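You operate a simulated robot arm through the tools that you are given. There is no shell and no other tool. Be economical: measure what you need, move in short steps, check, and stop when the job is done.

The job below is to be done with a simulated two-armed robot. You get a single attempt, and the scene is never put back.

TASK
Push the cupboard drawer shut. Push the left cupboard door shut. Take the brush on the workbench top and put it away on the cupboard top. Count the glue sticks on the workbench top, then put as many of the polish jars from the workbench top on top of the black book there. Open the left bench drawer, take the green weight from the inside of the left bench drawer and put it on the workbench top, then shut the drawer. Do these in any order. Set down upright: polish jar.

It is judged by the outcome, as a careful person would: the job done as asked, and still so three seconds after it is handed in. It fails if anything else is knocked over, pushed out of place, dropped, spilled or broken.

THE ROBOT
Two 7-joint arms with two-finger parallel grippers on one trunk, on a base that drives. Base frame: it is fixed to the floor where the robot stands at the start and does not move with it; the origin is under the middle of the robot, x ahead of it, y to its left, z up. Readings come in cm, rad, newtons and seconds.
The left shoulder is at the start at [8, 13.1, 94.7], the right one opposite. With the tool pointing down near the work surface each hand reaches from about 38 to 86 cm from the robot's upright axis, wherever it stands, measured 20 degrees to its own side. Places, roughly: book [-625, 625, 100]; brush (7x4x6 cm) [-490, 750, 90]; cupboard drawer [70, 0, 70]; cupboard top (57x20 cm) [96, 2, 88]; glue stick [-600, 650, 100]; left bench drawer [-560, 650, 70]; left cupboard door [30, 10, 40]; polish jar [-600, 625, 100]; weight [-575, 650, 75]; workbench top [-560, 680, 90]. Payload 1.57 kg a hand.
The tool frame of a hand sits at the grasp point between the pads (the TCP): z along the fingers, y along the line on which they close. The tips reach 3 cm beyond it. Largest opening 11 cm; finger width 2.4, thickness 1.2; the body of the gripper, 4.8 by 11.2 cm, starts 7.8 cm behind the TCP.
Orientation is told as [roll, pitch, yaw] about the base's x, y, z axes, in that order, counted from this pose: with the fingers straight down and closing along the base's y, the tool's x points along the base's -x, its y along +y and its z along -z.

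THE INTERFACE
- The arms move only by the tool nudge_tool. It takes "left_targets", "right_targets" or both (then of equal length, played together; a hand with none holds still); each is a list of rows, each a list of 7 numbers: the shift along the base's x, y, z in cm, then the turn, a rotation vector about the base's x, y, z in rad, then the gripper command, from -1 (shut) to 1 (fully open), values between in proportion. In form: [[tx, ty, tz, wx, wy, wz, claw], ...]. A call has 1 to 10 rows; each row is the pose to reach, as a shift and turn from the pose commanded when the call began. Each row takes 0.2 s and may step no farther than 5 cm and 0.15 rad from the row before; otherwise, or with a gripper value out of range, the whole call is refused. A pose out of reach is approached as far as the arm can. The call stops where the force on the tool passes 40 N (or 10 N more than at its start, if that is more) or the arm is blocked; 0.2 s more then pass. The fingers move at their own pace (about 10.8 cm/s each) and stop on an object; they squeeze with about 36 N. The grip force told is the motor's: it shows also when the fingers shut on nothing. Time passes only in rows, and 0.2 s behind the last, so rows that repeat a pose let the fingers close. It gives the time, the measured TCP pose, the force on the tool (base axes), the opening and the grip force at its end, in the units of the frame above (readings bear some noise), with the torque about the TCP (base axes, N m) and any sound that the robot's microphone picked up.
- Cameras (640 x 400 px; columns grow to the right, rows downward): "scene" is now at [-6.04, 0.13, 139.78]; the picture's right is [0.02, -1.00, 0.00], its down [-0.74, -0.02, -0.68] and it looks along [0.68, 0.01, -0.74] (base axes); focal length 215 px, centre (320, 200). "left" rides on the left gripper at [7, -1.6, -14.1] in its tool frame; the picture's right is [0.23, 0.97, 0.00], its down [-0.86, 0.20, -0.48] and it looks along [-0.47, 0.11, 0.88] (tool axes); focal length 222 px, centre (320, 200). "right" rides on the right gripper at [7, 1.6, -14.1] in its tool frame; the picture's right is [-0.23, 0.97, 0.00], its down [-0.86, -0.20, -0.48] and it looks along [-0.47, -0.11, 0.88] (tool axes); focal length 222 px, centre (320, 200). There is no depth. A picture from a camera that has moved, and an enlarged one, comes with that camera's place and axes in the base frame and with its lens.
- get_image(camera): a new picture of that camera. No time passes.
- steer(legs): drives the robot by 1 to 6 legs, each [ahead, left, turn to the left] in cm, cm and rad, along the robot's own axes; the way and the turn of a leg run together, so that a leg with both is an arc; at most 150 cm and 3.142 rad a leg. The arms and the cameras ride along, it lands a little off, and it stops where it bumps. It gives what a move gives.
- turn_head(pan, tilt): turns the head with the scene camera to pan (to the left, within 1.902 rad either way) and tilt (down, from -0.506 to 1.204), counted from straight ahead of the robot. It gives what a move gives.
- enlarge(camera, box): a new picture of the part [left, top, right, bottom] of that camera's present view, enlarged. No time passes.
- job_done(): hands the job in; it is judged then, once.

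Go step by step. Nothing tells you exact positions but the pictures and the camera data: compare them with the known pose of the tool, close in by small moves and look again before you grip or let go. The budget is 186 turns and 158 pictures, counting those below and the enlarged ones. Unless the task says otherwise, let go and move clear before handing in, and close with one line.

The tools are called by a JSON object that holds its "method" and its "body". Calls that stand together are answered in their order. nudge_tool: Moves the arms, as the interface text tells. Its arguments: {"type":"object","properties":{"left_targets":{"type":"array","items":{"type":"array","items":{"type":"number"}}},"right_targets":{"type":"array","items":{"type":"array","items":{"type":"number"}}}},"required":[]} The other tools are called the same way: steer (legs) drives the base; turn_head (pan, tilt) turns the head that bears the scene camera; get_image (camera) takes a picture; enlarge (camera, box) takes an enlarged picture of a part of a camera's view; job_done () hands the job in.

At the start:

```text
time: 0.0
left_position: [60.01, 19.38, 108.18]
left_tool_rot: [0.0, 0.0, 0.001]
left_force: [-0.6, 1.0, -0.4]
left_torque: [0.01, 0.02, 0.01]
left_width: 10.99
left_gripper_force: 0.1
right_position: [57.63, -24.21, 111.31]
right_tool_rot: [0.001, 0.001, 0.0]
right_force: [0.5, 0.5, -0.7]
right_torque: [-0.01, 0.01, 0.01]
right_width: 10.99
right_gripper_force: 0.0
robot x, y, heading: [-0.24, -0.66, 0.003]
head pan, tilt: [0.021, 0.829]
```

scene: 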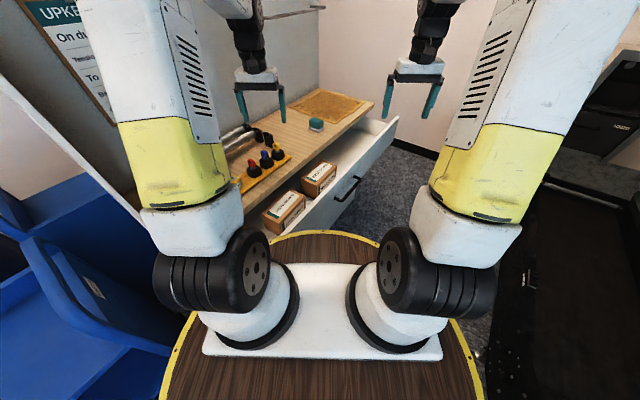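
right: 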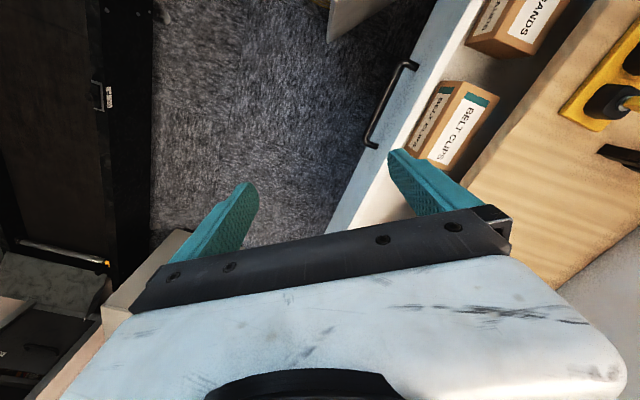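
left: 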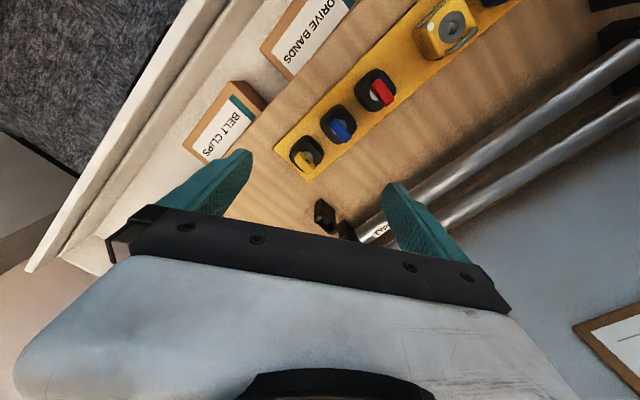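

I see a cupboard ahead with an open drawer holding boxes. I'll look around with the head before moving.

{"method": "turn_head", "body": {"pan": 0.0, "tilt": 0.5}}

{"method": "get_image", "body": {"camera": "scene"}}

{"method": "turn_head", "body": {"pan": 0.6, "tilt": 1.0}}

{"method": "get_image", "body": {"camera": "scene"}}

{"method": "turn_head", "body": {"pan": 1.7, "tilt": 0.4}}

{"method": "get_image", "body": {"camera": "scene"}}

```text
time: 0.8
left_position: [60.11, 19.27, 108.03]
left_tool_rot: [0.001, 0.0, 0.001]
left_force: [0.7, 0.0, 0.0]
left_torque: [0.01, -0.03, 0.01]
left_width: 11.02
left_gripper_force: 0.0
right_position: [57.57, -24.23, 111.37]
right_tool_rot: [-0.001, 0.0, -0.001]
right_force: [-0.4, 0.0, -0.2]
right_torque: [0.0, -0.04, -0.01]
right_width: 10.96
right_gripper_force: 0.1
robot x, y, heading: [0.05, -0.31, 0.0]
head pan, tilt: [0.0, 0.499]
```

```text
154 pictures are left
camera scene: at [-4.86, -0.03, 142.61], right [0.0, -1.0, 0.0], down [-0.48, 0.0, -0.88], along [0.88, 0.0, -0.48], focal length 215 px, centre (320, 200)
```

scene: 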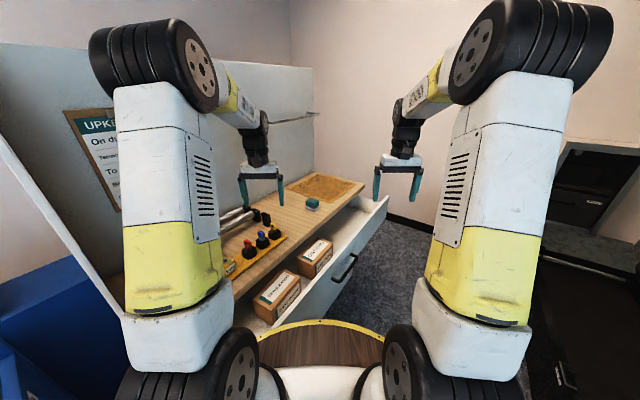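

```text
time: 1.8
left_position: [60.06, 19.35, 108.06]
left_tool_rot: [0.0, -0.001, 0.002]
left_force: [0.4, 0.4, 0.8]
left_torque: [0.0, 0.03, 0.02]
left_width: 10.96
left_gripper_force: 0.0
right_position: [57.58, -24.15, 111.34]
right_tool_rot: [-0.001, -0.001, 0.0]
right_force: [0.2, 0.4, -0.4]
right_torque: [0.02, 0.0, 0.04]
right_width: 11.02
right_gripper_force: 0.2
robot x, y, heading: [-0.12, -0.08, 0.002]
head pan, tilt: [0.6, 1.0]
```

```text
153 pictures are left
camera scene: at [-8.21, 3.9, 138.51], right [0.56, -0.83, 0.0], down [-0.69, -0.47, -0.54], along [0.45, 0.31, -0.84], focal length 215 px, centre (320, 200)
```

scene: 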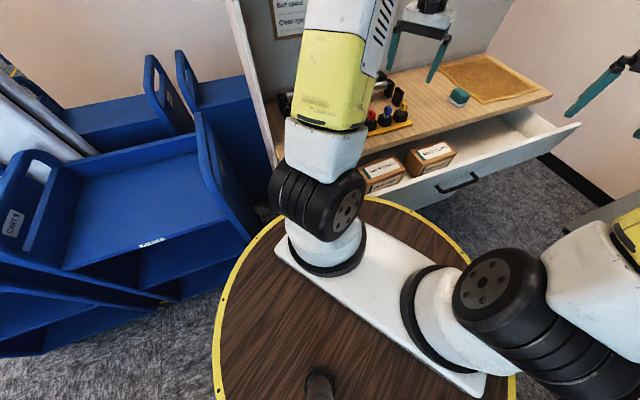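

```text
time: 3.1
left_position: [60.11, 19.28, 108.22]
left_tool_rot: [0.0, -0.001, 0.0]
left_force: [-1.4, 0.0, -0.3]
left_torque: [0.03, 0.0, 0.0]
left_width: 11.01
left_gripper_force: 0.0
right_position: [57.58, -24.25, 111.35]
right_tool_rot: [-0.001, 0.0, 0.001]
right_force: [0.3, -1.0, -0.3]
right_torque: [-0.01, -0.01, -0.01]
right_width: 10.99
right_gripper_force: 0.1
robot x, y, heading: [0.14, -0.26, 0.005]
head pan, tilt: [1.7, 0.4]
```

```text
152 pictures are left
camera scene: at [-15.15, 9.16, 143.52], right [0.99, 0.13, 0.0], down [0.05, -0.39, -0.92], along [-0.12, 0.91, -0.39], focal length 215 px, centre (320, 200)
```

scene: 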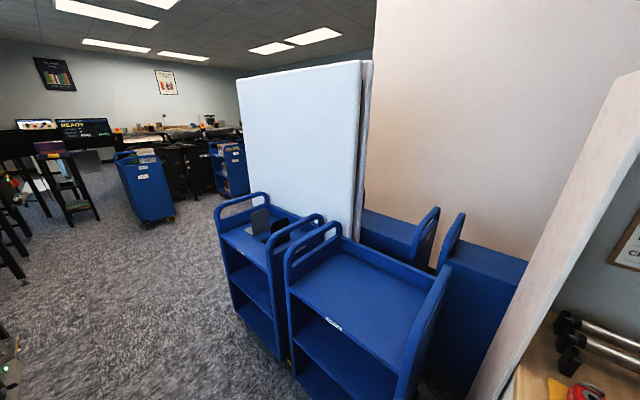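

The cupboard is at an angle, with its front facing down-right of me. I'll check behind on the right side, then the left rear, before backing off.

{"method": "turn_head", "body": {"pan": -1.9, "tilt": 0.5}}

{"method": "get_image", "body": {"camera": "scene"}}

{"method": "turn_head", "body": {"pan": 1.9, "tilt": 0.5}}

{"method": "get_image", "body": {"camera": "scene"}}

```text
time: 6.2
left_position: [60.04, 19.37, 108.1]
left_tool_rot: [0.0, 0.002, 0.0]
left_force: [-0.1, -0.4, 0.5]
left_torque: [-0.02, 0.02, -0.01]
left_width: 10.99
left_gripper_force: 0.0
right_position: [57.57, -24.17, 111.27]
right_tool_rot: [0.0, 0.001, 0.001]
right_force: [-0.5, -0.3, -0.9]
right_torque: [-0.04, -0.02, 0.0]
right_width: 11.0
right_gripper_force: 0.2
robot x, y, heading: [0.17, -0.04, 0.001]
head pan, tilt: [-1.901, 0.499]
```

```text
151 pictures are left
camera scene: at [-16.9, -8.64, 142.61], right [-0.95, 0.32, 0.0], down [0.15, 0.45, -0.88], along [-0.28, -0.83, -0.48], focal length 215 px, centre (320, 200)
```

scene: 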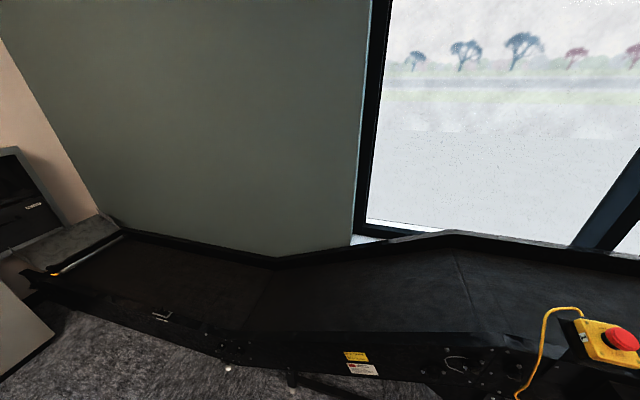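

```text
time: 9.3
left_position: [60.16, 19.3, 108.16]
left_tool_rot: [0.0, 0.001, 0.0]
left_force: [0.7, 0.1, -0.1]
left_torque: [0.03, 0.02, 0.01]
left_width: 11.0
left_gripper_force: 0.1
right_position: [57.52, -24.19, 111.4]
right_tool_rot: [-0.001, 0.0, 0.0]
right_force: [0.2, 0.2, -0.4]
right_torque: [0.02, -0.03, 0.01]
right_width: 11.02
right_gripper_force: 0.1
robot x, y, heading: [-0.14, 0.26, 0.002]
head pan, tilt: [1.901, 0.499]
```

```text
150 pictures are left
camera scene: at [-16.9, 8.58, 142.62], right [0.95, 0.32, 0.0], down [0.15, -0.45, -0.88], along [-0.28, 0.83, -0.48], focal length 215 px, centre (320, 200)
```

scene: 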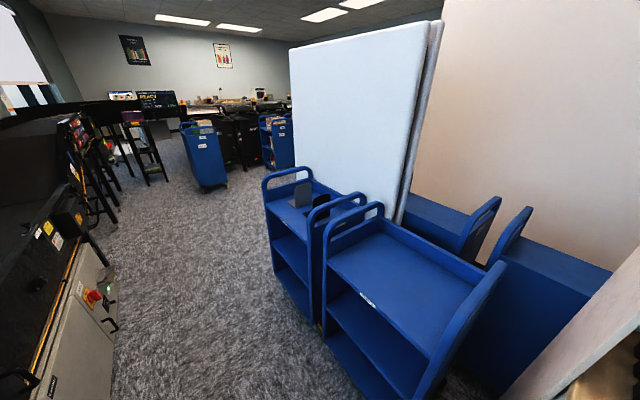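

The aisle runs back and left, with a conveyor on the right and carts to the left. I'll back off a bit and view the cupboard front.

{"method": "steer", "body": {"legs": [[-35, 0, 0], [0, 15, 0]]}}

{"method": "turn_head", "body": {"pan": 0.1, "tilt": 0.75}}

{"method": "get_image", "body": {"camera": "scene"}}

```text
time: 12.5
left_position: [25.0, 34.46, 108.2]
left_tool_rot: [0.0, 0.001, 0.001]
left_force: [-0.9, -0.4, 0.0]
left_torque: [0.01, -0.04, 0.0]
left_width: 10.97
left_gripper_force: 0.0
right_position: [22.41, -9.05, 111.4]
right_tool_rot: [-0.001, -0.001, 0.001]
right_force: [-0.4, 0.0, -0.7]
right_torque: [0.03, 0.0, -0.01]
right_width: 11.02
right_gripper_force: 0.0
robot x, y, heading: [-35.45, 14.98, 0.003]
head pan, tilt: [1.901, 0.499]
```

```text
time: 14.3
left_position: [24.89, 34.41, 108.2]
left_tool_rot: [0.0, 0.001, 0.003]
left_force: [-0.2, 0.2, -0.4]
left_torque: [-0.02, 0.01, -0.01]
left_width: 11.03
left_gripper_force: 0.1
right_position: [22.47, -9.15, 111.36]
right_tool_rot: [0.0, -0.001, 0.003]
right_force: [-0.3, -0.5, -1.0]
right_torque: [-0.02, 0.01, 0.01]
right_width: 10.97
right_gripper_force: 0.1
robot x, y, heading: [-35.08, 14.82, 0.006]
head pan, tilt: [0.099, 0.75]
```

```text
149 pictures are left
camera scene: at [-40.88, 15.86, 140.42], right [0.1, -0.99, 0.0], down [-0.68, -0.07, -0.73], along [0.73, 0.07, -0.68], focal length 215 px, centre (320, 200)
```

scene: 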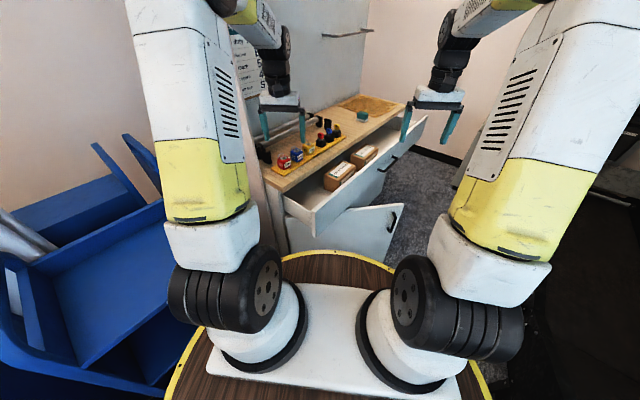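

The drawer and the swung-open left door below are now visible. I'll zoom in.

{"method": "enlarge", "body": {"camera": "scene", "box": [230, 70, 450, 270]}}

{"method": "get_image", "body": {"camera": "left"}}

{"method": "get_image", "body": {"camera": "right"}}

```text
2.00 times, centred on (340, 170) of scene
camera zoom: at [-40.88, 15.86, 140.42], right [0.1, -0.99, 0.0], down [-0.68, -0.07, -0.73], along [0.73, 0.07, -0.68], focal length 430 px, centre (280, 260)
```

zoom: 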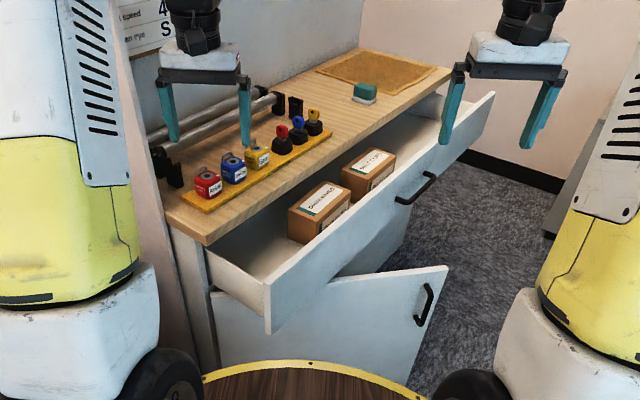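

```text
147 pictures are left
camera left: at [18.03, 32.91, 122.3], right [-0.23, 0.97, 0.0], down [0.85, 0.2, 0.48], along [0.47, 0.11, -0.88], focal length 222 px, centre (320, 200)
```

left: 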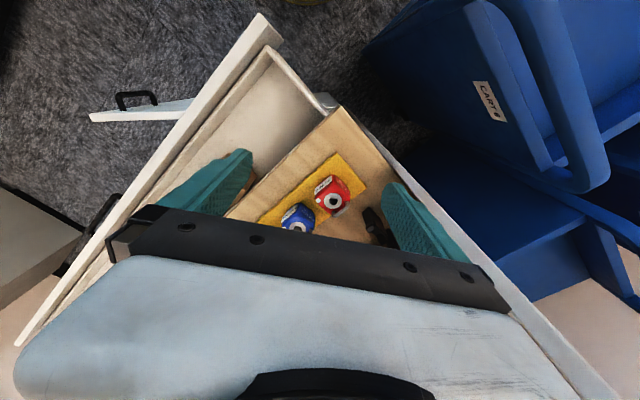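

```text
146 pictures are left
camera right: at [15.5, -7.4, 125.55], right [0.23, 0.97, 0.0], down [0.86, -0.2, 0.48], along [0.47, -0.11, -0.88], focal length 222 px, centre (320, 200)
```

right: 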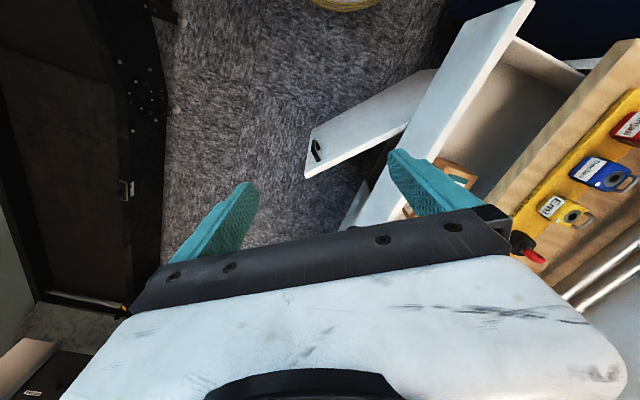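

The cupboard front runs from about (19,36) to (114,-26). The drawer is open about 14 cm and the door about 38°. I'll slide forward-right so the right hand can push the drawer inward along (0.55,0.84).

{"method": "steer", "body": {"legs": [[25, -15, 0]]}}

{"method": "nudge_tool", "body": {"right_targets": [[0, 0, -2, 0.11, -0.07, 0, -1], [0, 0, -4, 0.22, -0.143, 0, -1], [0, 0, -7, 0.33, -0.214, 0, -1], [0, 0, -10, 0.44, -0.286, 0, -1], [0, 0, -14, 0.55, -0.357, 0, -1], [0, 0, -18, 0.657, -0.429, 0, -1]]}}

{"method": "get_image", "body": {"camera": "scene"}}

{"method": "get_image", "body": {"camera": "right"}}

```text
time: 16.3
left_position: [49.76, 19.11, 108.19]
left_tool_rot: [0.002, -0.001, -0.004]
left_force: [-0.1, -0.5, -0.7]
left_torque: [-0.02, -0.02, -0.01]
left_width: 10.96
left_gripper_force: 0.1
right_position: [46.95, -24.37, 111.31]
right_tool_rot: [-0.001, 0.0, -0.004]
right_force: [0.7, -0.4, -0.2]
right_torque: [0.0, 0.02, -0.01]
right_width: 10.99
right_gripper_force: 0.0
robot x, y, heading: [-10.56, -0.09, -0.004]
head pan, tilt: [0.099, 0.75]
```

```text
time: 17.7
left_position: [49.71, 19.07, 108.17]
left_tool_rot: [0.0, 0.0, -0.006]
left_force: [-0.3, -0.2, -1.2]
left_torque: [-0.05, -0.02, 0.0]
left_width: 11.0
left_gripper_force: 0.1
right_position: [47.03, -24.53, 93.43]
right_tool_rot: [0.701, -0.394, -0.153]
right_force: [0.0, 0.5, 0.8]
right_torque: [-0.01, 0.03, -0.01]
right_width: 0.0
right_gripper_force: 21.4
robot x, y, heading: [-10.34, 0.24, -0.002]
head pan, tilt: [0.099, 0.75]
```

```text
145 pictures are left
camera scene: at [-16.2, 0.91, 140.42], right [0.09, -1.0, 0.0], down [-0.68, -0.06, -0.73], along [0.73, 0.07, -0.68], focal length 215 px, centre (320, 200)
```

scene: 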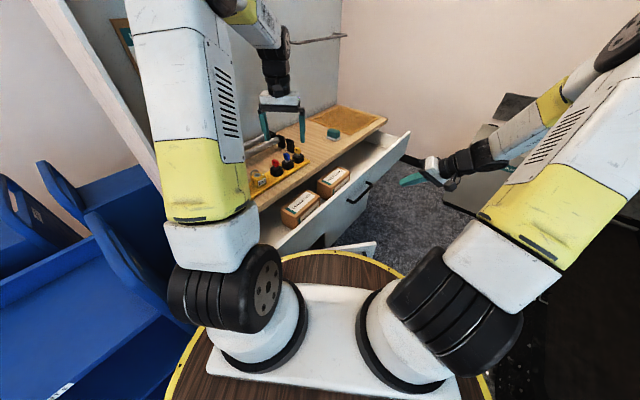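

```text
144 pictures are left
camera right: at [34.96, -30.55, 101.71], right [0.08, 0.74, 0.67], down [0.62, -0.56, 0.55], along [0.78, 0.37, -0.51], focal length 222 px, centre (320, 200)
```

right: 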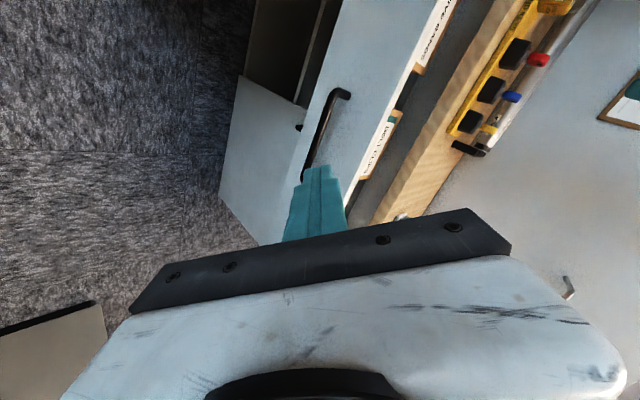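

The drawer front top is at z≈83 and the handle near (62,-8,75). I'll bring the closed right fingertips to the front left of the handle, then push in.

{"method": "nudge_tool", "body": {"right_targets": [[-0.5, 4, -2.5, 0, 0, 0, -1], [-1, 8, -5.5, 0, 0, 0, -1], [-1.6, 12, -9, 0, 0, 0, -1], [-2.1, 15.5, -12.5, 0, 0, 0, -1], [-2.6, 18, -15.4, 0, 0, 0, -1]]}}

{"method": "get_image", "body": {"camera": "right"}}

{"method": "get_image", "body": {"camera": "scene"}}

```text
refused: row 2 steps farther than a row can; nothing moved
```

```text
143 pictures are left
camera right: at [34.96, -30.55, 101.71], right [0.08, 0.74, 0.67], down [0.62, -0.56, 0.55], along [0.78, 0.37, -0.51], focal length 222 px, centre (320, 200)
```

right: 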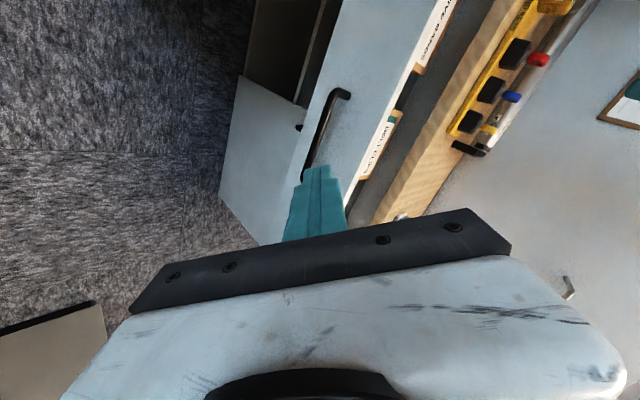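

```text
142 pictures are left
camera scene: at [-16.2, 0.91, 140.42], right [0.09, -1.0, 0.0], down [-0.68, -0.06, -0.73], along [0.73, 0.07, -0.68], focal length 215 px, centre (320, 200)
```

scene: 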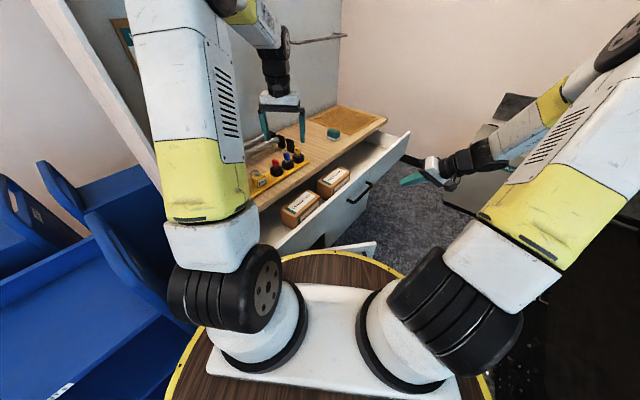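

A row was slightly too long, so I'll repeat it with shorter steps.

{"method": "nudge_tool", "body": {"right_targets": [[-0.4, 3, -2.6, 0, 0, 0, -1], [-0.9, 6, -5.2, 0, 0, 0, -1], [-1.3, 9, -7.7, 0, 0, 0, -1], [-1.7, 12, -10.3, 0, 0, 0, -1], [-2.2, 15, -12.9, 0, 0, 0, -1], [-2.6, 18, -15.4, 0, 0, 0, -1]]}}

{"method": "get_image", "body": {"camera": "right"}}

{"method": "get_image", "body": {"camera": "scene"}}

```text
time: 19.1
left_position: [49.67, 19.04, 108.03]
left_tool_rot: [0.001, 0.002, -0.007]
left_force: [-0.8, -1.0, -0.9]
left_torque: [-0.03, -0.04, -0.01]
left_width: 11.0
left_gripper_force: 0.1
right_position: [44.27, -6.46, 78.06]
right_tool_rot: [0.7, -0.394, -0.151]
right_force: [0.5, -0.4, 0.7]
right_torque: [0.01, 0.02, 0.02]
right_width: 0.0
right_gripper_force: 21.5
robot x, y, heading: [-10.64, -0.06, -0.004]
head pan, tilt: [0.099, 0.75]
```

```text
141 pictures are left
camera right: at [32.27, -12.54, 86.41], right [0.08, 0.74, 0.67], down [0.62, -0.56, 0.55], along [0.78, 0.37, -0.51], focal length 222 px, centre (320, 200)
```

right: 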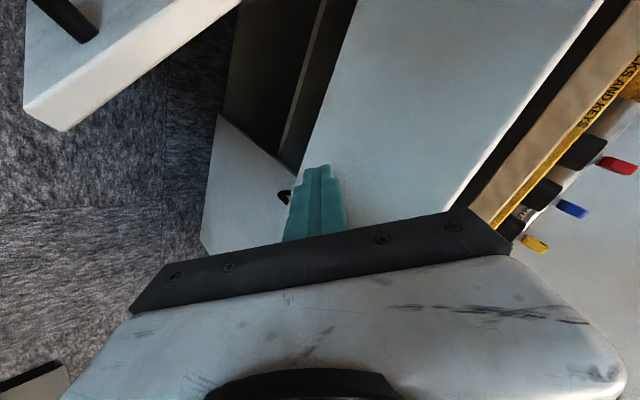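

```text
140 pictures are left
camera scene: at [-16.21, 0.84, 140.42], right [0.09, -1.0, 0.0], down [-0.68, -0.06, -0.73], along [0.73, 0.07, -0.68], focal length 215 px, centre (320, 200)
```

scene: 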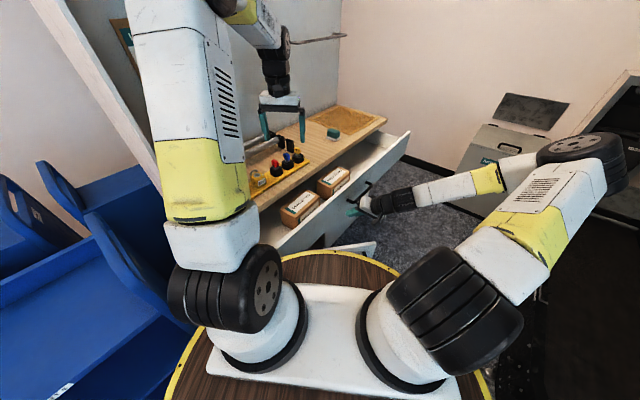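

The tip is in front of the drawer face, left of the handle. Now I push inward along (0.546,0.837).

{"method": "nudge_tool", "body": {"right_targets": [[1.6, 2.5, 0, 0, 0, 0, -1], [3.3, 5, 0, 0, 0, 0, -1], [4.9, 7.5, 0, 0, 0, 0, -1], [6.5, 10, 0, 0, 0, 0, -1], [8.2, 12.5, 0, 0, 0, 0, -1], [9.3, 14.2, 0, 0, 0, 0, -1], [10.1, 15.5, 0, 0, 0, 0, -1], [10.9, 16.7, 0, 0, 0, 0, -1], [11.4, 17.5, 0, 0, 0, 0, -1], [12, 18.4, 0, 0, 0, 0, -1]]}}

{"method": "get_image", "body": {"camera": "scene"}}

```text
time: 21.4
left_position: [49.64, 18.99, 108.21]
left_tool_rot: [0.001, -0.001, -0.007]
left_force: [0.1, -0.2, 0.6]
left_torque: [0.05, 0.02, -0.02]
left_width: 10.98
left_gripper_force: 0.0
right_position: [55.95, 11.36, 77.87]
right_tool_rot: [0.694, -0.39, -0.147]
right_force: [-13.0, -12.1, 15.9]
right_torque: [0.24, -0.18, 0.11]
right_width: 0.0
right_gripper_force: 21.0
robot x, y, heading: [-10.37, -0.55, -0.005]
head pan, tilt: [0.099, 0.75]
stopped in row 10 (right hand): the force on the tool passed its limit at 47 N (the readings are from after the stop); the commanded pose is now the measured one
```

```text
139 pictures are left
camera scene: at [-16.32, 0.78, 140.41], right [0.09, -1.0, 0.0], down [-0.68, -0.06, -0.73], along [0.73, 0.07, -0.68], focal length 215 px, centre (320, 200)
```

scene: 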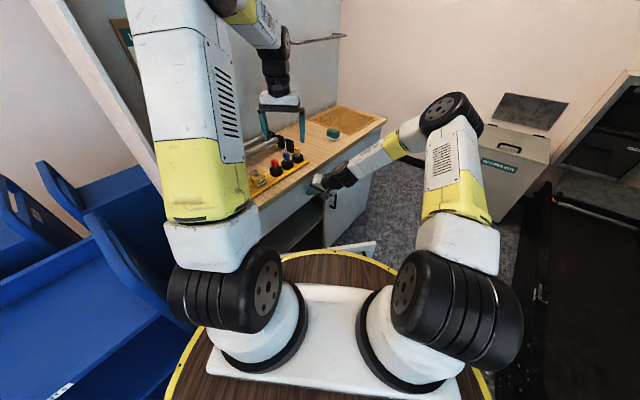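

The drawer looks shut. I'll retreat the hand outward and look at the door.

{"method": "nudge_tool", "body": {"right_targets": [[-2.5, -4, 0, 0, 0, 0, -1], [-5, -8, 0, 0, 0, 0, -1], [-7.5, -12, 1, 0, 0, 0, -1], [-10, -16, 2, 0, 0, 0, -1], [-12.5, -20, 3, 0, 0, 0, -1], [-15, -24, 4, 0, 0, 0, -1], [-17.5, -27, 5, 0, 0, 0, -1], [-20, -30, 5, 0, 0, 0, -1]]}}

{"method": "enlarge", "body": {"camera": "scene", "box": [230, 100, 430, 270]}}

{"method": "get_image", "body": {"camera": "right"}}

```text
time: 23.2
left_position: [49.68, 18.97, 108.14]
left_tool_rot: [0.0, 0.0, -0.005]
left_force: [-0.4, 0.1, -0.1]
left_torque: [-0.01, 0.0, 0.04]
left_width: 11.0
left_gripper_force: 0.1
right_position: [35.94, -18.19, 82.92]
right_tool_rot: [0.694, -0.388, -0.146]
right_force: [0.1, -0.2, 0.2]
right_torque: [-0.01, 0.01, -0.04]
right_width: 0.01
right_gripper_force: 21.4
robot x, y, heading: [-10.62, -0.23, -0.007]
head pan, tilt: [0.099, 0.75]
```

```text
2.35 times, centred on (330, 185) of scene
camera zoom: at [-16.16, 0.87, 140.42], right [0.09, -1.0, 0.0], down [-0.68, -0.06, -0.73], along [0.73, 0.07, -0.68], focal length 506 px, centre (296, 235)
```

zoom: 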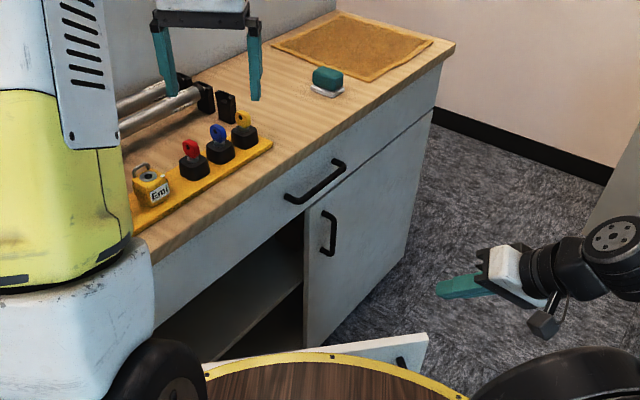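

```text
137 pictures are left
camera right: at [23.99, -24.23, 91.4], right [0.08, 0.74, 0.66], down [0.63, -0.56, 0.55], along [0.78, 0.37, -0.51], focal length 222 px, centre (320, 200)
```

right: 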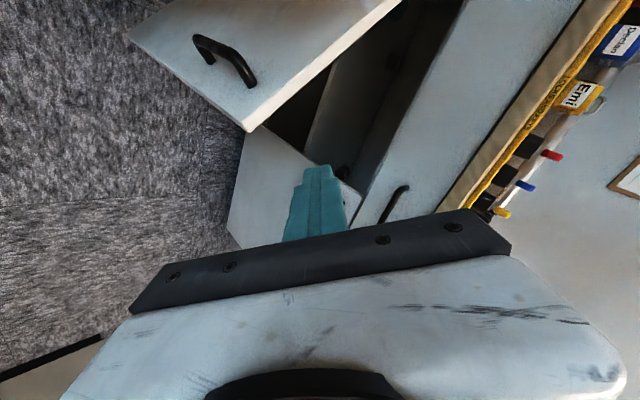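

The drawer is shut. The door's free top corner is at about (40,-17,66). I'll back off a touch for room and lower the right fingertips outside the door face.

{"method": "steer", "body": {"legs": [[-6, 0, 0]]}}

{"method": "nudge_tool", "body": {"right_targets": [[0, 3, -3, 0, 0, 0, -1], [0.3, 5, -7, 0, 0, 0, -1], [0.6, 6, -11, 0, 0, 0, -1], [0.6, 6, -15, 0, 0, 0, -1], [0.6, 6, -19, 0, 0, 0, -1]]}}

{"method": "get_image", "body": {"camera": "right"}}

{"method": "get_image", "body": {"camera": "scene"}}

```text
time: 24.1
left_position: [43.67, 19.04, 108.18]
left_tool_rot: [-0.001, 0.001, -0.005]
left_force: [-0.6, 0.2, -0.3]
left_torque: [-0.04, 0.03, 0.02]
left_width: 11.04
left_gripper_force: 0.1
right_position: [29.92, -18.3, 82.94]
right_tool_rot: [0.696, -0.387, -0.149]
right_force: [-0.1, 0.0, -0.3]
right_torque: [0.01, 0.01, -0.03]
right_width: 0.0
right_gripper_force: 21.1
robot x, y, heading: [-16.62, -0.2, -0.009]
head pan, tilt: [0.099, 0.75]
```

```text
time: 25.3
left_position: [43.68, 19.1, 108.12]
left_tool_rot: [0.0, 0.0, -0.006]
left_force: [0.0, -0.9, -0.3]
left_torque: [0.0, -0.01, 0.01]
left_width: 11.02
left_gripper_force: 0.1
right_position: [30.6, -11.99, 63.87]
right_tool_rot: [0.695, -0.389, -0.147]
right_force: [0.5, -0.3, -0.4]
right_torque: [0.01, -0.03, -0.03]
right_width: 0.0
right_gripper_force: 21.1
robot x, y, heading: [-16.85, -0.16, -0.008]
head pan, tilt: [0.099, 0.75]
```

```text
136 pictures are left
camera right: at [18.61, -18.09, 72.33], right [0.08, 0.74, 0.66], down [0.63, -0.56, 0.55], along [0.78, 0.37, -0.51], focal length 222 px, centre (320, 200)
```

right: 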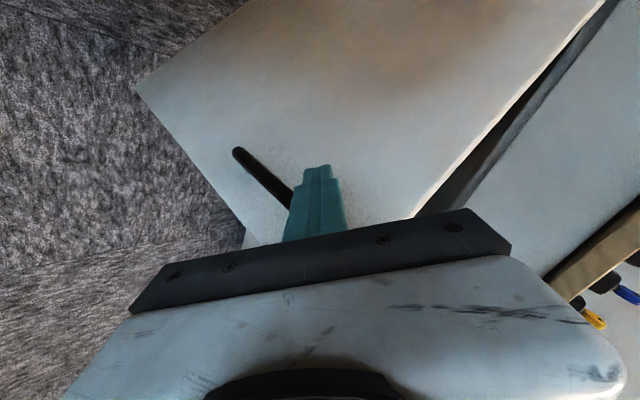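

```text
135 pictures are left
camera scene: at [-22.26, 0.88, 140.42], right [0.09, -1.0, 0.0], down [-0.68, -0.06, -0.73], along [0.73, 0.07, -0.68], focal length 215 px, centre (320, 200)
```

scene: 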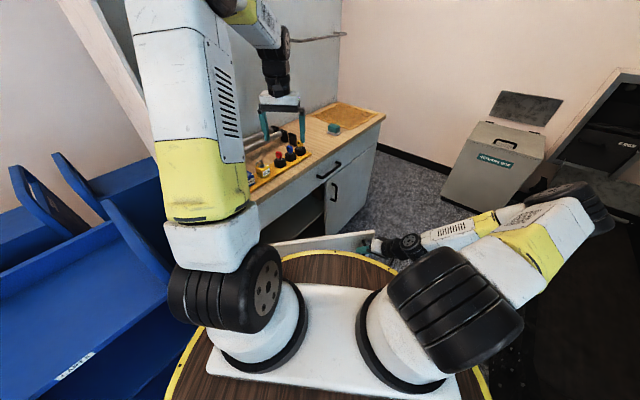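

The tip is beside the door handle on its outer face. I'll push along the door's arc.

{"method": "nudge_tool", "body": {"right_targets": [[4.5, 1.2, 0, 0, 0, 0, -1], [9, 3.2, 0, 0, 0, 0, -1], [13.2, 5.4, 0, 0, 0, 0, -1], [16.6, 7.6, 0, 0, 0, 0, -1], [19.8, 10, 0, 0, 0, 0, -1], [22.7, 12.7, 0, 0, 0, 0, -1], [25.4, 15.6, 0, 0, 0, 0, -1], [27.2, 17.8, 0, 0, 0, 0, -1], [28.2, 19.3, 0, 0, 0, 0, -1], [29, 20.5, 0, 0, 0, 0, -1]]}}

{"method": "get_image", "body": {"camera": "right"}}

{"method": "get_image", "body": {"camera": "scene"}}

```text
time: 27.5
left_position: [43.69, 19.07, 108.07]
left_tool_rot: [-0.001, 0.001, -0.005]
left_force: [0.7, 0.3, 0.3]
left_torque: [0.01, -0.04, -0.02]
left_width: 11.0
left_gripper_force: 0.1
right_position: [59.55, 8.39, 63.79]
right_tool_rot: [0.693, -0.386, -0.148]
right_force: [0.4, 0.6, -0.2]
right_torque: [0.01, 0.02, -0.03]
right_width: 0.02
right_gripper_force: 21.3
robot x, y, heading: [-16.35, 0.26, -0.004]
head pan, tilt: [0.099, 0.75]
```

```text
134 pictures are left
camera right: at [47.6, 2.32, 72.42], right [0.08, 0.74, 0.66], down [0.63, -0.56, 0.55], along [0.78, 0.37, -0.51], focal length 222 px, centre (320, 200)
```

right: 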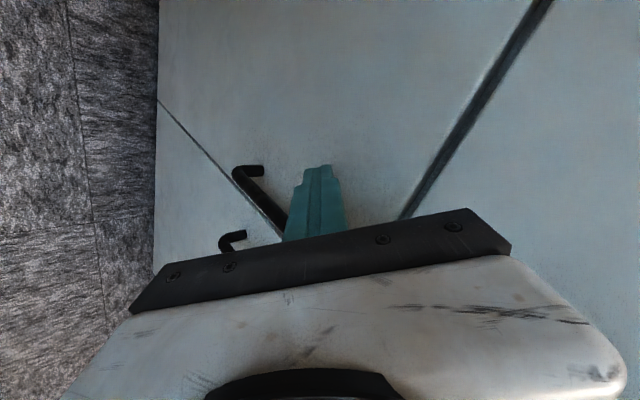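

```text
133 pictures are left
camera scene: at [-22.24, 0.86, 140.42], right [0.09, -1.0, 0.0], down [-0.68, -0.06, -0.73], along [0.73, 0.07, -0.68], focal length 215 px, centre (320, 200)
```

scene: 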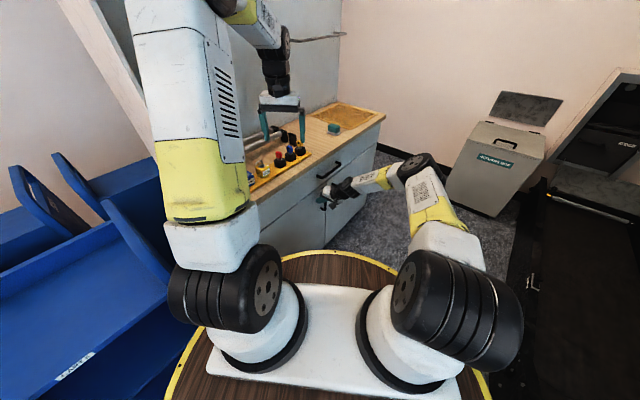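

The door looks nearly or fully shut, with no contact force yet. I'll push a bit more until the force rises.

{"method": "nudge_tool", "body": {"right_targets": [[0.5, 0.8, 0, 0, 0, 0, -1], [1.1, 1.7, 0, 0, 0, 0, -1], [1.6, 2.5, 0, 0, 0, 0, -1], [2.2, 3.4, 0, 0, 0, 0, -1]]}}

{"method": "get_image", "body": {"camera": "right"}}

```text
time: 28.0
left_position: [43.58, 18.94, 108.19]
left_tool_rot: [-0.001, 0.001, -0.004]
left_force: [-0.8, 0.3, -0.3]
left_torque: [-0.03, -0.02, 0.0]
left_width: 10.98
left_gripper_force: 0.0
right_position: [59.79, 8.96, 63.97]
right_tool_rot: [0.691, -0.383, -0.144]
right_force: [-11.6, -8.4, 11.2]
right_torque: [0.18, -0.05, 0.18]
right_width: 0.0
right_gripper_force: 21.9
robot x, y, heading: [-16.66, -0.09, -0.008]
head pan, tilt: [0.099, 0.75]
stopped in row 2 (right hand): the force on the tool passed its limit at 57 N (the readings are from after the stop); the commanded pose is now the measured one
```

```text
132 pictures are left
camera right: at [47.96, 2.8, 72.45], right [0.09, 0.75, 0.66], down [0.63, -0.55, 0.54], along [0.77, 0.37, -0.52], focal length 222 px, centre (320, 200)
```

right: 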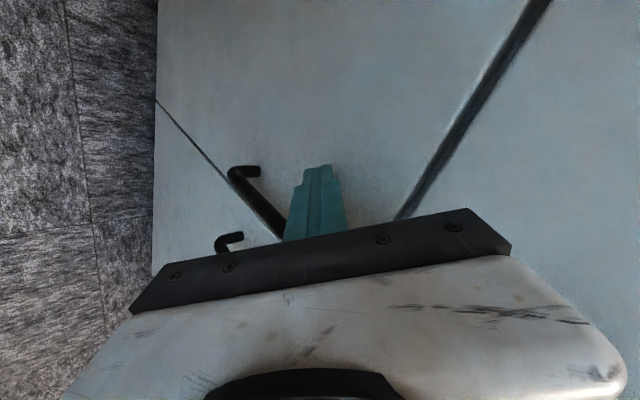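

The door is shut. I'll retreat the right hand, raise it, and undo the tilt.

{"method": "nudge_tool", "body": {"right_targets": [[-2.5, -3.8, 0, 0, 0, 0, -1], [-5, -7.6, 0, 0, 0, 0, -1], [-7.5, -11.4, 1, 0, 0, 0, -1], [-10, -15.2, 2, 0, 0, 0, -1], [-12, -18.5, 5, 0, 0, 0, -1], [-14, -20.5, 9, 0, 0, 0, -1], [-16, -22.5, 13, 0, 0, 0, -1], [-18, -24.5, 17, 0, 0, 0, -1], [-20, -26.5, 21, 0, 0, 0, -1], [-22, -28.5, 25, 0, 0, 0, -1]]}}

{"method": "nudge_tool", "body": {"right_targets": [[0, -0.5, 3, -0.11, 0.07, 0, -1], [0, -1, 6, -0.22, 0.143, 0, -1], [0, -1.5, 9, -0.33, 0.214, 0, -1], [0, -2, 12, -0.44, 0.286, 0, -1], [0, -2.5, 15, -0.55, 0.357, 0, -0.5], [0, -3, 18, -0.657, 0.429, 0, 0.5]]}}

{"method": "get_image", "body": {"camera": "scene"}}

```text
time: 30.2
left_position: [43.77, 19.06, 108.07]
left_tool_rot: [0.0, -0.001, -0.006]
left_force: [-0.2, 0.0, -1.0]
left_torque: [0.02, 0.04, 0.0]
left_width: 10.98
left_gripper_force: 0.0
right_position: [38.09, -19.61, 88.86]
right_tool_rot: [0.69, -0.384, -0.142]
right_force: [1.3, -0.3, -0.8]
right_torque: [0.01, 0.0, 0.0]
right_width: 0.01
right_gripper_force: 21.1
robot x, y, heading: [-16.64, -0.02, -0.004]
head pan, tilt: [0.099, 0.75]
```

```text
time: 31.6
left_position: [43.74, 18.91, 108.2]
left_tool_rot: [0.0, -0.001, -0.007]
left_force: [0.2, -0.1, 0.4]
left_torque: [0.01, 0.01, 0.01]
left_width: 11.01
left_gripper_force: 0.1
right_position: [37.85, -22.72, 106.84]
right_tool_rot: [-0.006, 0.011, -0.009]
right_force: [-0.4, -0.2, 0.3]
right_torque: [0.01, -0.03, -0.01]
right_width: 8.25
right_gripper_force: 0.0
robot x, y, heading: [-16.68, -0.1, -0.003]
head pan, tilt: [0.099, 0.75]
```

```text
131 pictures are left
camera scene: at [-22.27, 0.84, 140.42], right [0.09, -1.0, 0.0], down [-0.68, -0.06, -0.73], along [0.73, 0.07, -0.68], focal length 215 px, centre (320, 200)
```

scene: 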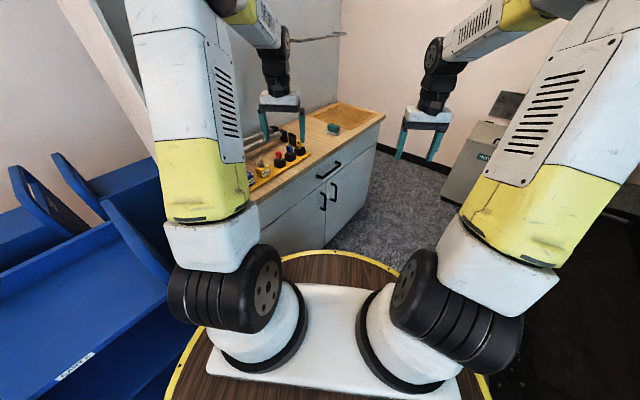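

Both closures are done. I'll pull the arms in, then reverse along the aisle (without turning) toward the open area.

{"method": "nudge_tool", "body": {"left_targets": [[-4, 0, 1, 0, 0, 0, 0], [-8, 0, 3, 0, 0, 0, 0], [-11, 0, 5, 0, 0, 0, 0]], "right_targets": [[-3, 0, 2, 0, 0, 0, 0], [-5, 0, 4, 0, 0, 0, 0], [-6, 0, 6, 0, 0, 0, 0]]}}

{"method": "steer", "body": {"legs": [[-53, 37, 0]]}}

{"method": "turn_head", "body": {"pan": 1.9, "tilt": 0.5}}

{"method": "get_image", "body": {"camera": "scene"}}

```text
time: 32.4
left_position: [32.82, 19.03, 113.01]
left_tool_rot: [0.0, -0.002, -0.006]
left_force: [0.7, -0.2, -1.2]
left_torque: [0.03, 0.07, -0.01]
left_width: 5.47
left_gripper_force: 0.1
right_position: [31.96, -22.62, 112.8]
right_tool_rot: [-0.006, 0.013, -0.007]
right_force: [0.0, 0.5, -0.2]
right_torque: [0.0, 0.06, 0.02]
right_width: 5.51
right_gripper_force: 0.0
robot x, y, heading: [-16.44, 0.1, -0.006]
head pan, tilt: [0.099, 0.75]
```

```text
time: 36.0
left_position: [-19.12, 57.07, 113.02]
left_tool_rot: [-0.001, 0.001, -0.002]
left_force: [0.3, -0.6, 0.5]
left_torque: [0.0, -0.01, 0.02]
left_width: 5.5
left_gripper_force: 0.1
right_position: [-19.47, 15.63, 112.79]
right_tool_rot: [-0.006, 0.012, -0.003]
right_force: [0.2, -0.3, -0.2]
right_torque: [0.0, 0.02, -0.02]
right_width: 5.48
right_gripper_force: 0.0
robot x, y, heading: [-68.68, 38.16, -0.003]
head pan, tilt: [0.099, 0.75]
```

```text
time: 37.8
left_position: [-19.1, 57.12, 113.08]
left_tool_rot: [0.0, 0.0, -0.002]
left_force: [0.1, 0.4, 0.5]
left_torque: [0.0, 0.02, 0.04]
left_width: 5.51
left_gripper_force: 0.1
right_position: [-19.52, 15.59, 112.66]
right_tool_rot: [-0.004, 0.01, -0.004]
right_force: [0.1, 0.3, -0.1]
right_torque: [0.02, 0.0, 0.06]
right_width: 5.5
right_gripper_force: 0.0
robot x, y, heading: [-68.65, 37.92, -0.002]
head pan, tilt: [1.901, 0.499]
```

```text
130 pictures are left
camera scene: at [-85.09, 46.68, 142.61], right [0.95, 0.32, 0.0], down [0.15, -0.45, -0.88], along [-0.28, 0.83, -0.48], focal length 215 px, centre (320, 200)
```

scene: 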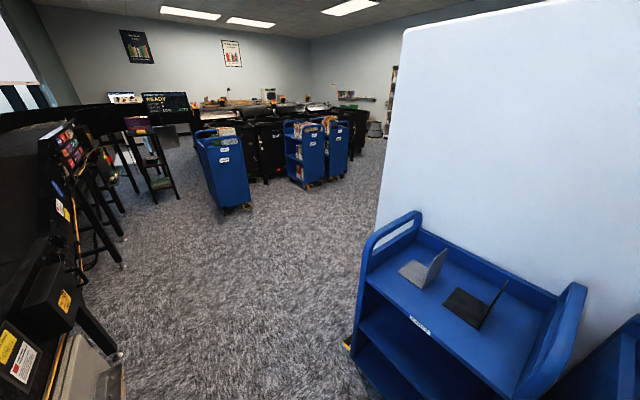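

The way is open between the machine on the left and the cart. I'll continue backing out to about (-150,120).

{"method": "steer", "body": {"legs": [[-45, 30, 0], [-40, 50, 0]]}}

{"method": "get_image", "body": {"camera": "scene"}}

```text
time: 44.1
left_position: [-105.87, 137.52, 113.06]
left_tool_rot: [0.001, 0.001, 0.013]
left_force: [0.5, -0.6, 0.1]
left_torque: [0.02, -0.01, -0.04]
left_width: 5.51
left_gripper_force: 0.1
right_position: [-105.84, 96.08, 112.7]
right_tool_rot: [-0.006, 0.011, 0.01]
right_force: [0.1, -0.4, 0.0]
right_torque: [0.02, -0.02, 0.0]
right_width: 5.52
right_gripper_force: 0.0
robot x, y, heading: [-154.75, 117.64, 0.014]
head pan, tilt: [1.901, 0.499]
```

```text
129 pictures are left
camera scene: at [-171.81, 126.23, 142.61], right [0.94, 0.33, 0.0], down [0.16, -0.45, -0.88], along [-0.29, 0.83, -0.48], focal length 215 px, centre (320, 200)
```

scene: 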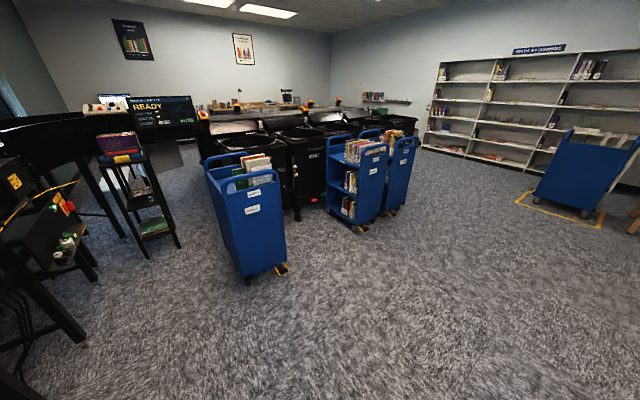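

The workbench is behind the bins at the back of the room. I'll move a bit further, turn to face it, and look.

{"method": "steer", "body": {"legs": [[-5, 45, 0], [0, 0, 1.7]]}}

{"method": "turn_head", "body": {"pan": 0.3, "tilt": 0.3}}

{"method": "get_image", "body": {"camera": "scene"}}

```text
time: 50.9
left_position: [-184.46, 208.94, 113.09]
left_tool_rot: [0.0, -0.001, 1.682]
left_force: [0.5, -0.1, -0.9]
left_torque: [0.01, -0.01, 0.01]
left_width: 5.49
left_gripper_force: 0.0
right_position: [-143.04, 213.12, 112.79]
right_tool_rot: [-0.004, 0.01, 1.681]
right_force: [0.1, -0.1, -0.1]
right_torque: [0.01, -0.02, 0.0]
right_width: 5.49
right_gripper_force: 0.1
robot x, y, heading: [-160.12, 162.09, 1.686]
head pan, tilt: [1.901, 0.499]
```

```text
time: 52.6
left_position: [-184.38, 208.83, 113.18]
left_tool_rot: [0.001, 0.001, 1.683]
left_force: [-0.6, -0.6, -0.1]
left_torque: [0.0, 0.02, 0.0]
left_width: 5.51
left_gripper_force: 0.1
right_position: [-143.11, 213.13, 112.74]
right_tool_rot: [-0.005, 0.01, 1.682]
right_force: [0.1, 0.1, -0.3]
right_torque: [-0.01, -0.03, 0.0]
right_width: 5.5
right_gripper_force: 0.1
robot x, y, heading: [-160.0, 162.07, 1.682]
head pan, tilt: [0.3, 0.3]
```

```text
128 pictures are left
camera scene: at [-162.12, 156.82, 144.45], right [0.92, 0.4, 0.0], down [0.12, -0.27, -0.96], along [-0.38, 0.88, -0.3], focal length 215 px, centre (320, 200)
```

scene: 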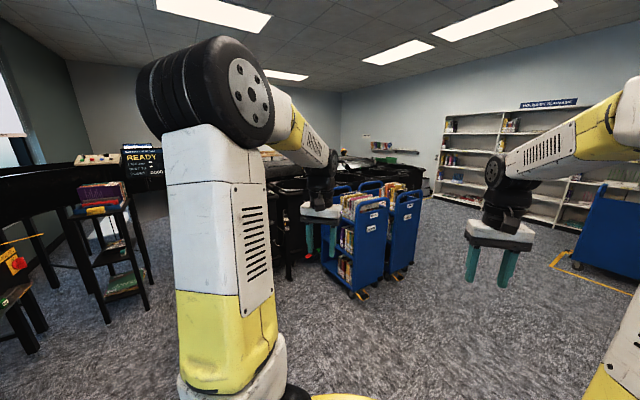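

The right side around the carts is open. I'll drive round that way in steps.

{"method": "steer", "body": {"legs": [[80, -20, 0], [100, -50, 0]]}}

{"method": "turn_head", "body": {"pan": 0.6, "tilt": 0.2}}

{"method": "get_image", "body": {"camera": "scene"}}

```text
time: 62.2
left_position: [-132.12, 394.43, 113.08]
left_tool_rot: [0.0, 0.0, 1.66]
left_force: [0.1, 0.0, 0.9]
left_torque: [-0.05, 0.0, 0.02]
left_width: 5.48
left_gripper_force: 0.0
right_position: [-90.72, 397.62, 112.79]
right_tool_rot: [-0.003, 0.01, 1.657]
right_force: [0.6, 0.7, 0.4]
right_torque: [-0.02, 0.03, 0.01]
right_width: 5.52
right_gripper_force: 0.0
robot x, y, heading: [-109.07, 347.59, 1.661]
head pan, tilt: [0.3, 0.3]
```

```text
time: 63.0
left_position: [-132.12, 394.45, 113.02]
left_tool_rot: [0.0, 0.0, 1.658]
left_force: [0.9, -0.3, -1.3]
left_torque: [0.04, -0.02, -0.01]
left_width: 5.5
left_gripper_force: 0.1
right_position: [-90.89, 397.71, 112.77]
right_tool_rot: [-0.006, 0.01, 1.656]
right_force: [0.6, 0.3, -0.3]
right_torque: [-0.02, 0.0, 0.01]
right_width: 5.5
right_gripper_force: 0.1
robot x, y, heading: [-108.88, 347.17, 1.661]
head pan, tilt: [0.6, 0.201]
```

```text
127 pictures are left
camera scene: at [-113.55, 340.51, 145.38], right [0.77, 0.63, 0.0], down [0.13, -0.15, -0.98], along [-0.62, 0.76, -0.2], focal length 215 px, centre (320, 200)
```

scene: 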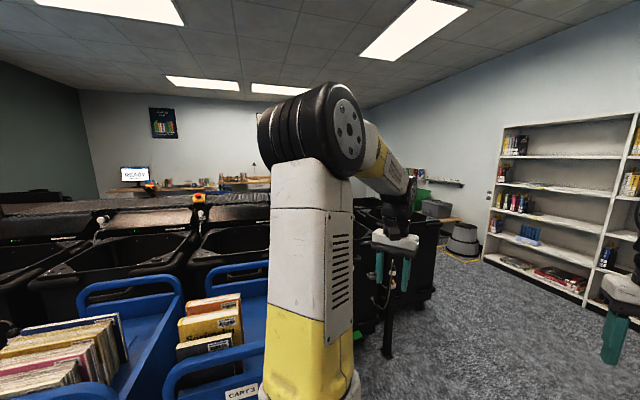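

There's a passage beyond the bin row's right end. I'll advance and look left behind the sorter.

{"method": "steer", "body": {"legs": [[130, -22, 0]]}}

{"method": "turn_head", "body": {"pan": 0.75, "tilt": 0.3}}

{"method": "get_image", "body": {"camera": "scene"}}

```text
time: 69.6
left_position: [-120.42, 524.34, 113.03]
left_tool_rot: [-0.002, 0.001, 1.649]
left_force: [1.2, -0.7, 0.5]
left_torque: [0.03, -0.03, 0.01]
left_width: 5.47
left_gripper_force: 0.1
right_position: [-79.16, 527.27, 112.65]
right_tool_rot: [-0.004, 0.011, 1.65]
right_force: [0.8, 0.8, -0.5]
right_torque: [-0.03, -0.01, 0.0]
right_width: 5.49
right_gripper_force: 0.0
robot x, y, heading: [-97.57, 476.86, 1.645]
head pan, tilt: [0.6, 0.201]
```

```text
time: 70.3
left_position: [-120.51, 524.47, 113.11]
left_tool_rot: [0.0, -0.001, 1.65]
left_force: [-0.4, -0.2, -0.5]
left_torque: [0.01, 0.02, -0.03]
left_width: 5.5
left_gripper_force: 0.1
right_position: [-79.21, 527.22, 112.73]
right_tool_rot: [-0.005, 0.01, 1.65]
right_force: [0.6, -0.1, -0.5]
right_torque: [0.0, 0.0, 0.02]
right_width: 5.48
right_gripper_force: 0.1
robot x, y, heading: [-97.94, 476.81, 1.653]
head pan, tilt: [0.75, 0.3]
```

```text
126 pictures are left
camera scene: at [-103.27, 469.27, 144.46], right [0.68, 0.74, 0.0], down [0.22, -0.2, -0.96], along [-0.7, 0.65, -0.3], focal length 215 px, centre (320, 200)
```

scene: 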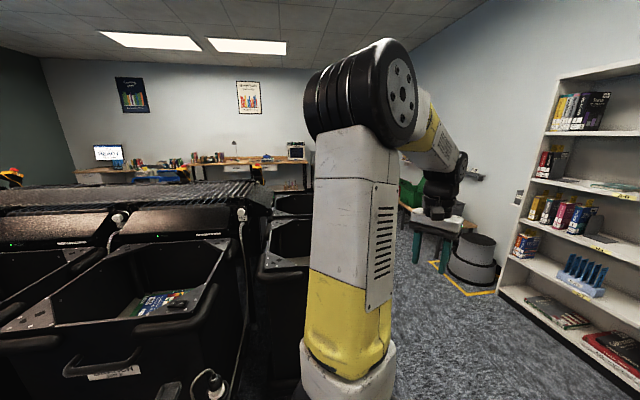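

I'll go a bit farther past the bins and turn left to face the bench aisle.

{"method": "steer", "body": {"legs": [[101, -31, 0], [0, 0, 0.9]]}}

{"method": "turn_head", "body": {"pan": 0.0, "tilt": 0.35}}

{"method": "get_image", "body": {"camera": "scene"}}

```text
time: 78.1
left_position: [-125.66, 590.44, 113.05]
left_tool_rot: [0.0, 0.0, 2.563]
left_force: [0.2, 0.5, -1.0]
left_torque: [-0.02, -0.02, -0.01]
left_width: 5.49
left_gripper_force: 0.1
right_position: [-102.65, 625.04, 112.72]
right_tool_rot: [-0.005, 0.011, 2.564]
right_force: [-0.6, 0.7, 0.6]
right_torque: [0.03, -0.03, 0.0]
right_width: 5.5
right_gripper_force: 0.0
robot x, y, heading: [-73.93, 579.95, 2.559]
head pan, tilt: [0.75, 0.3]
```

```text
time: 79.2
left_position: [-125.83, 590.43, 113.06]
left_tool_rot: [-0.002, 0.0, 2.565]
left_force: [0.9, 0.4, 0.8]
left_torque: [-0.01, -0.02, -0.01]
left_width: 5.48
left_gripper_force: 0.0
right_position: [-102.8, 625.06, 112.73]
right_tool_rot: [-0.005, 0.011, 2.563]
right_force: [0.8, -0.5, -0.3]
right_torque: [0.0, -0.01, 0.01]
right_width: 5.48
right_gripper_force: 0.0
robot x, y, heading: [-73.95, 579.81, 2.561]
head pan, tilt: [0.0, 0.351]
```

```text
125 pictures are left
camera scene: at [-70.23, 577.18, 143.98], right [0.55, 0.84, 0.0], down [0.29, -0.19, -0.94], along [-0.79, 0.51, -0.34], focal length 215 px, centre (320, 200)
```

scene: 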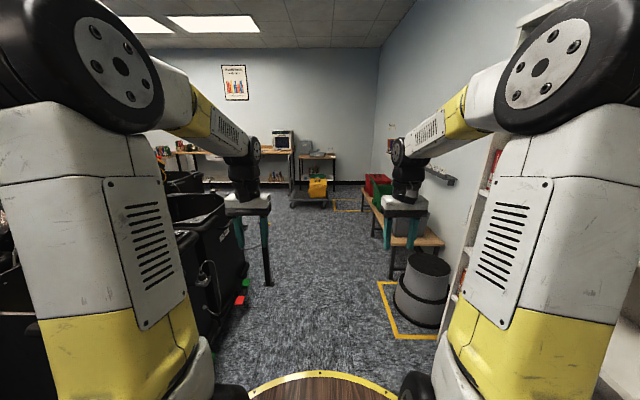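

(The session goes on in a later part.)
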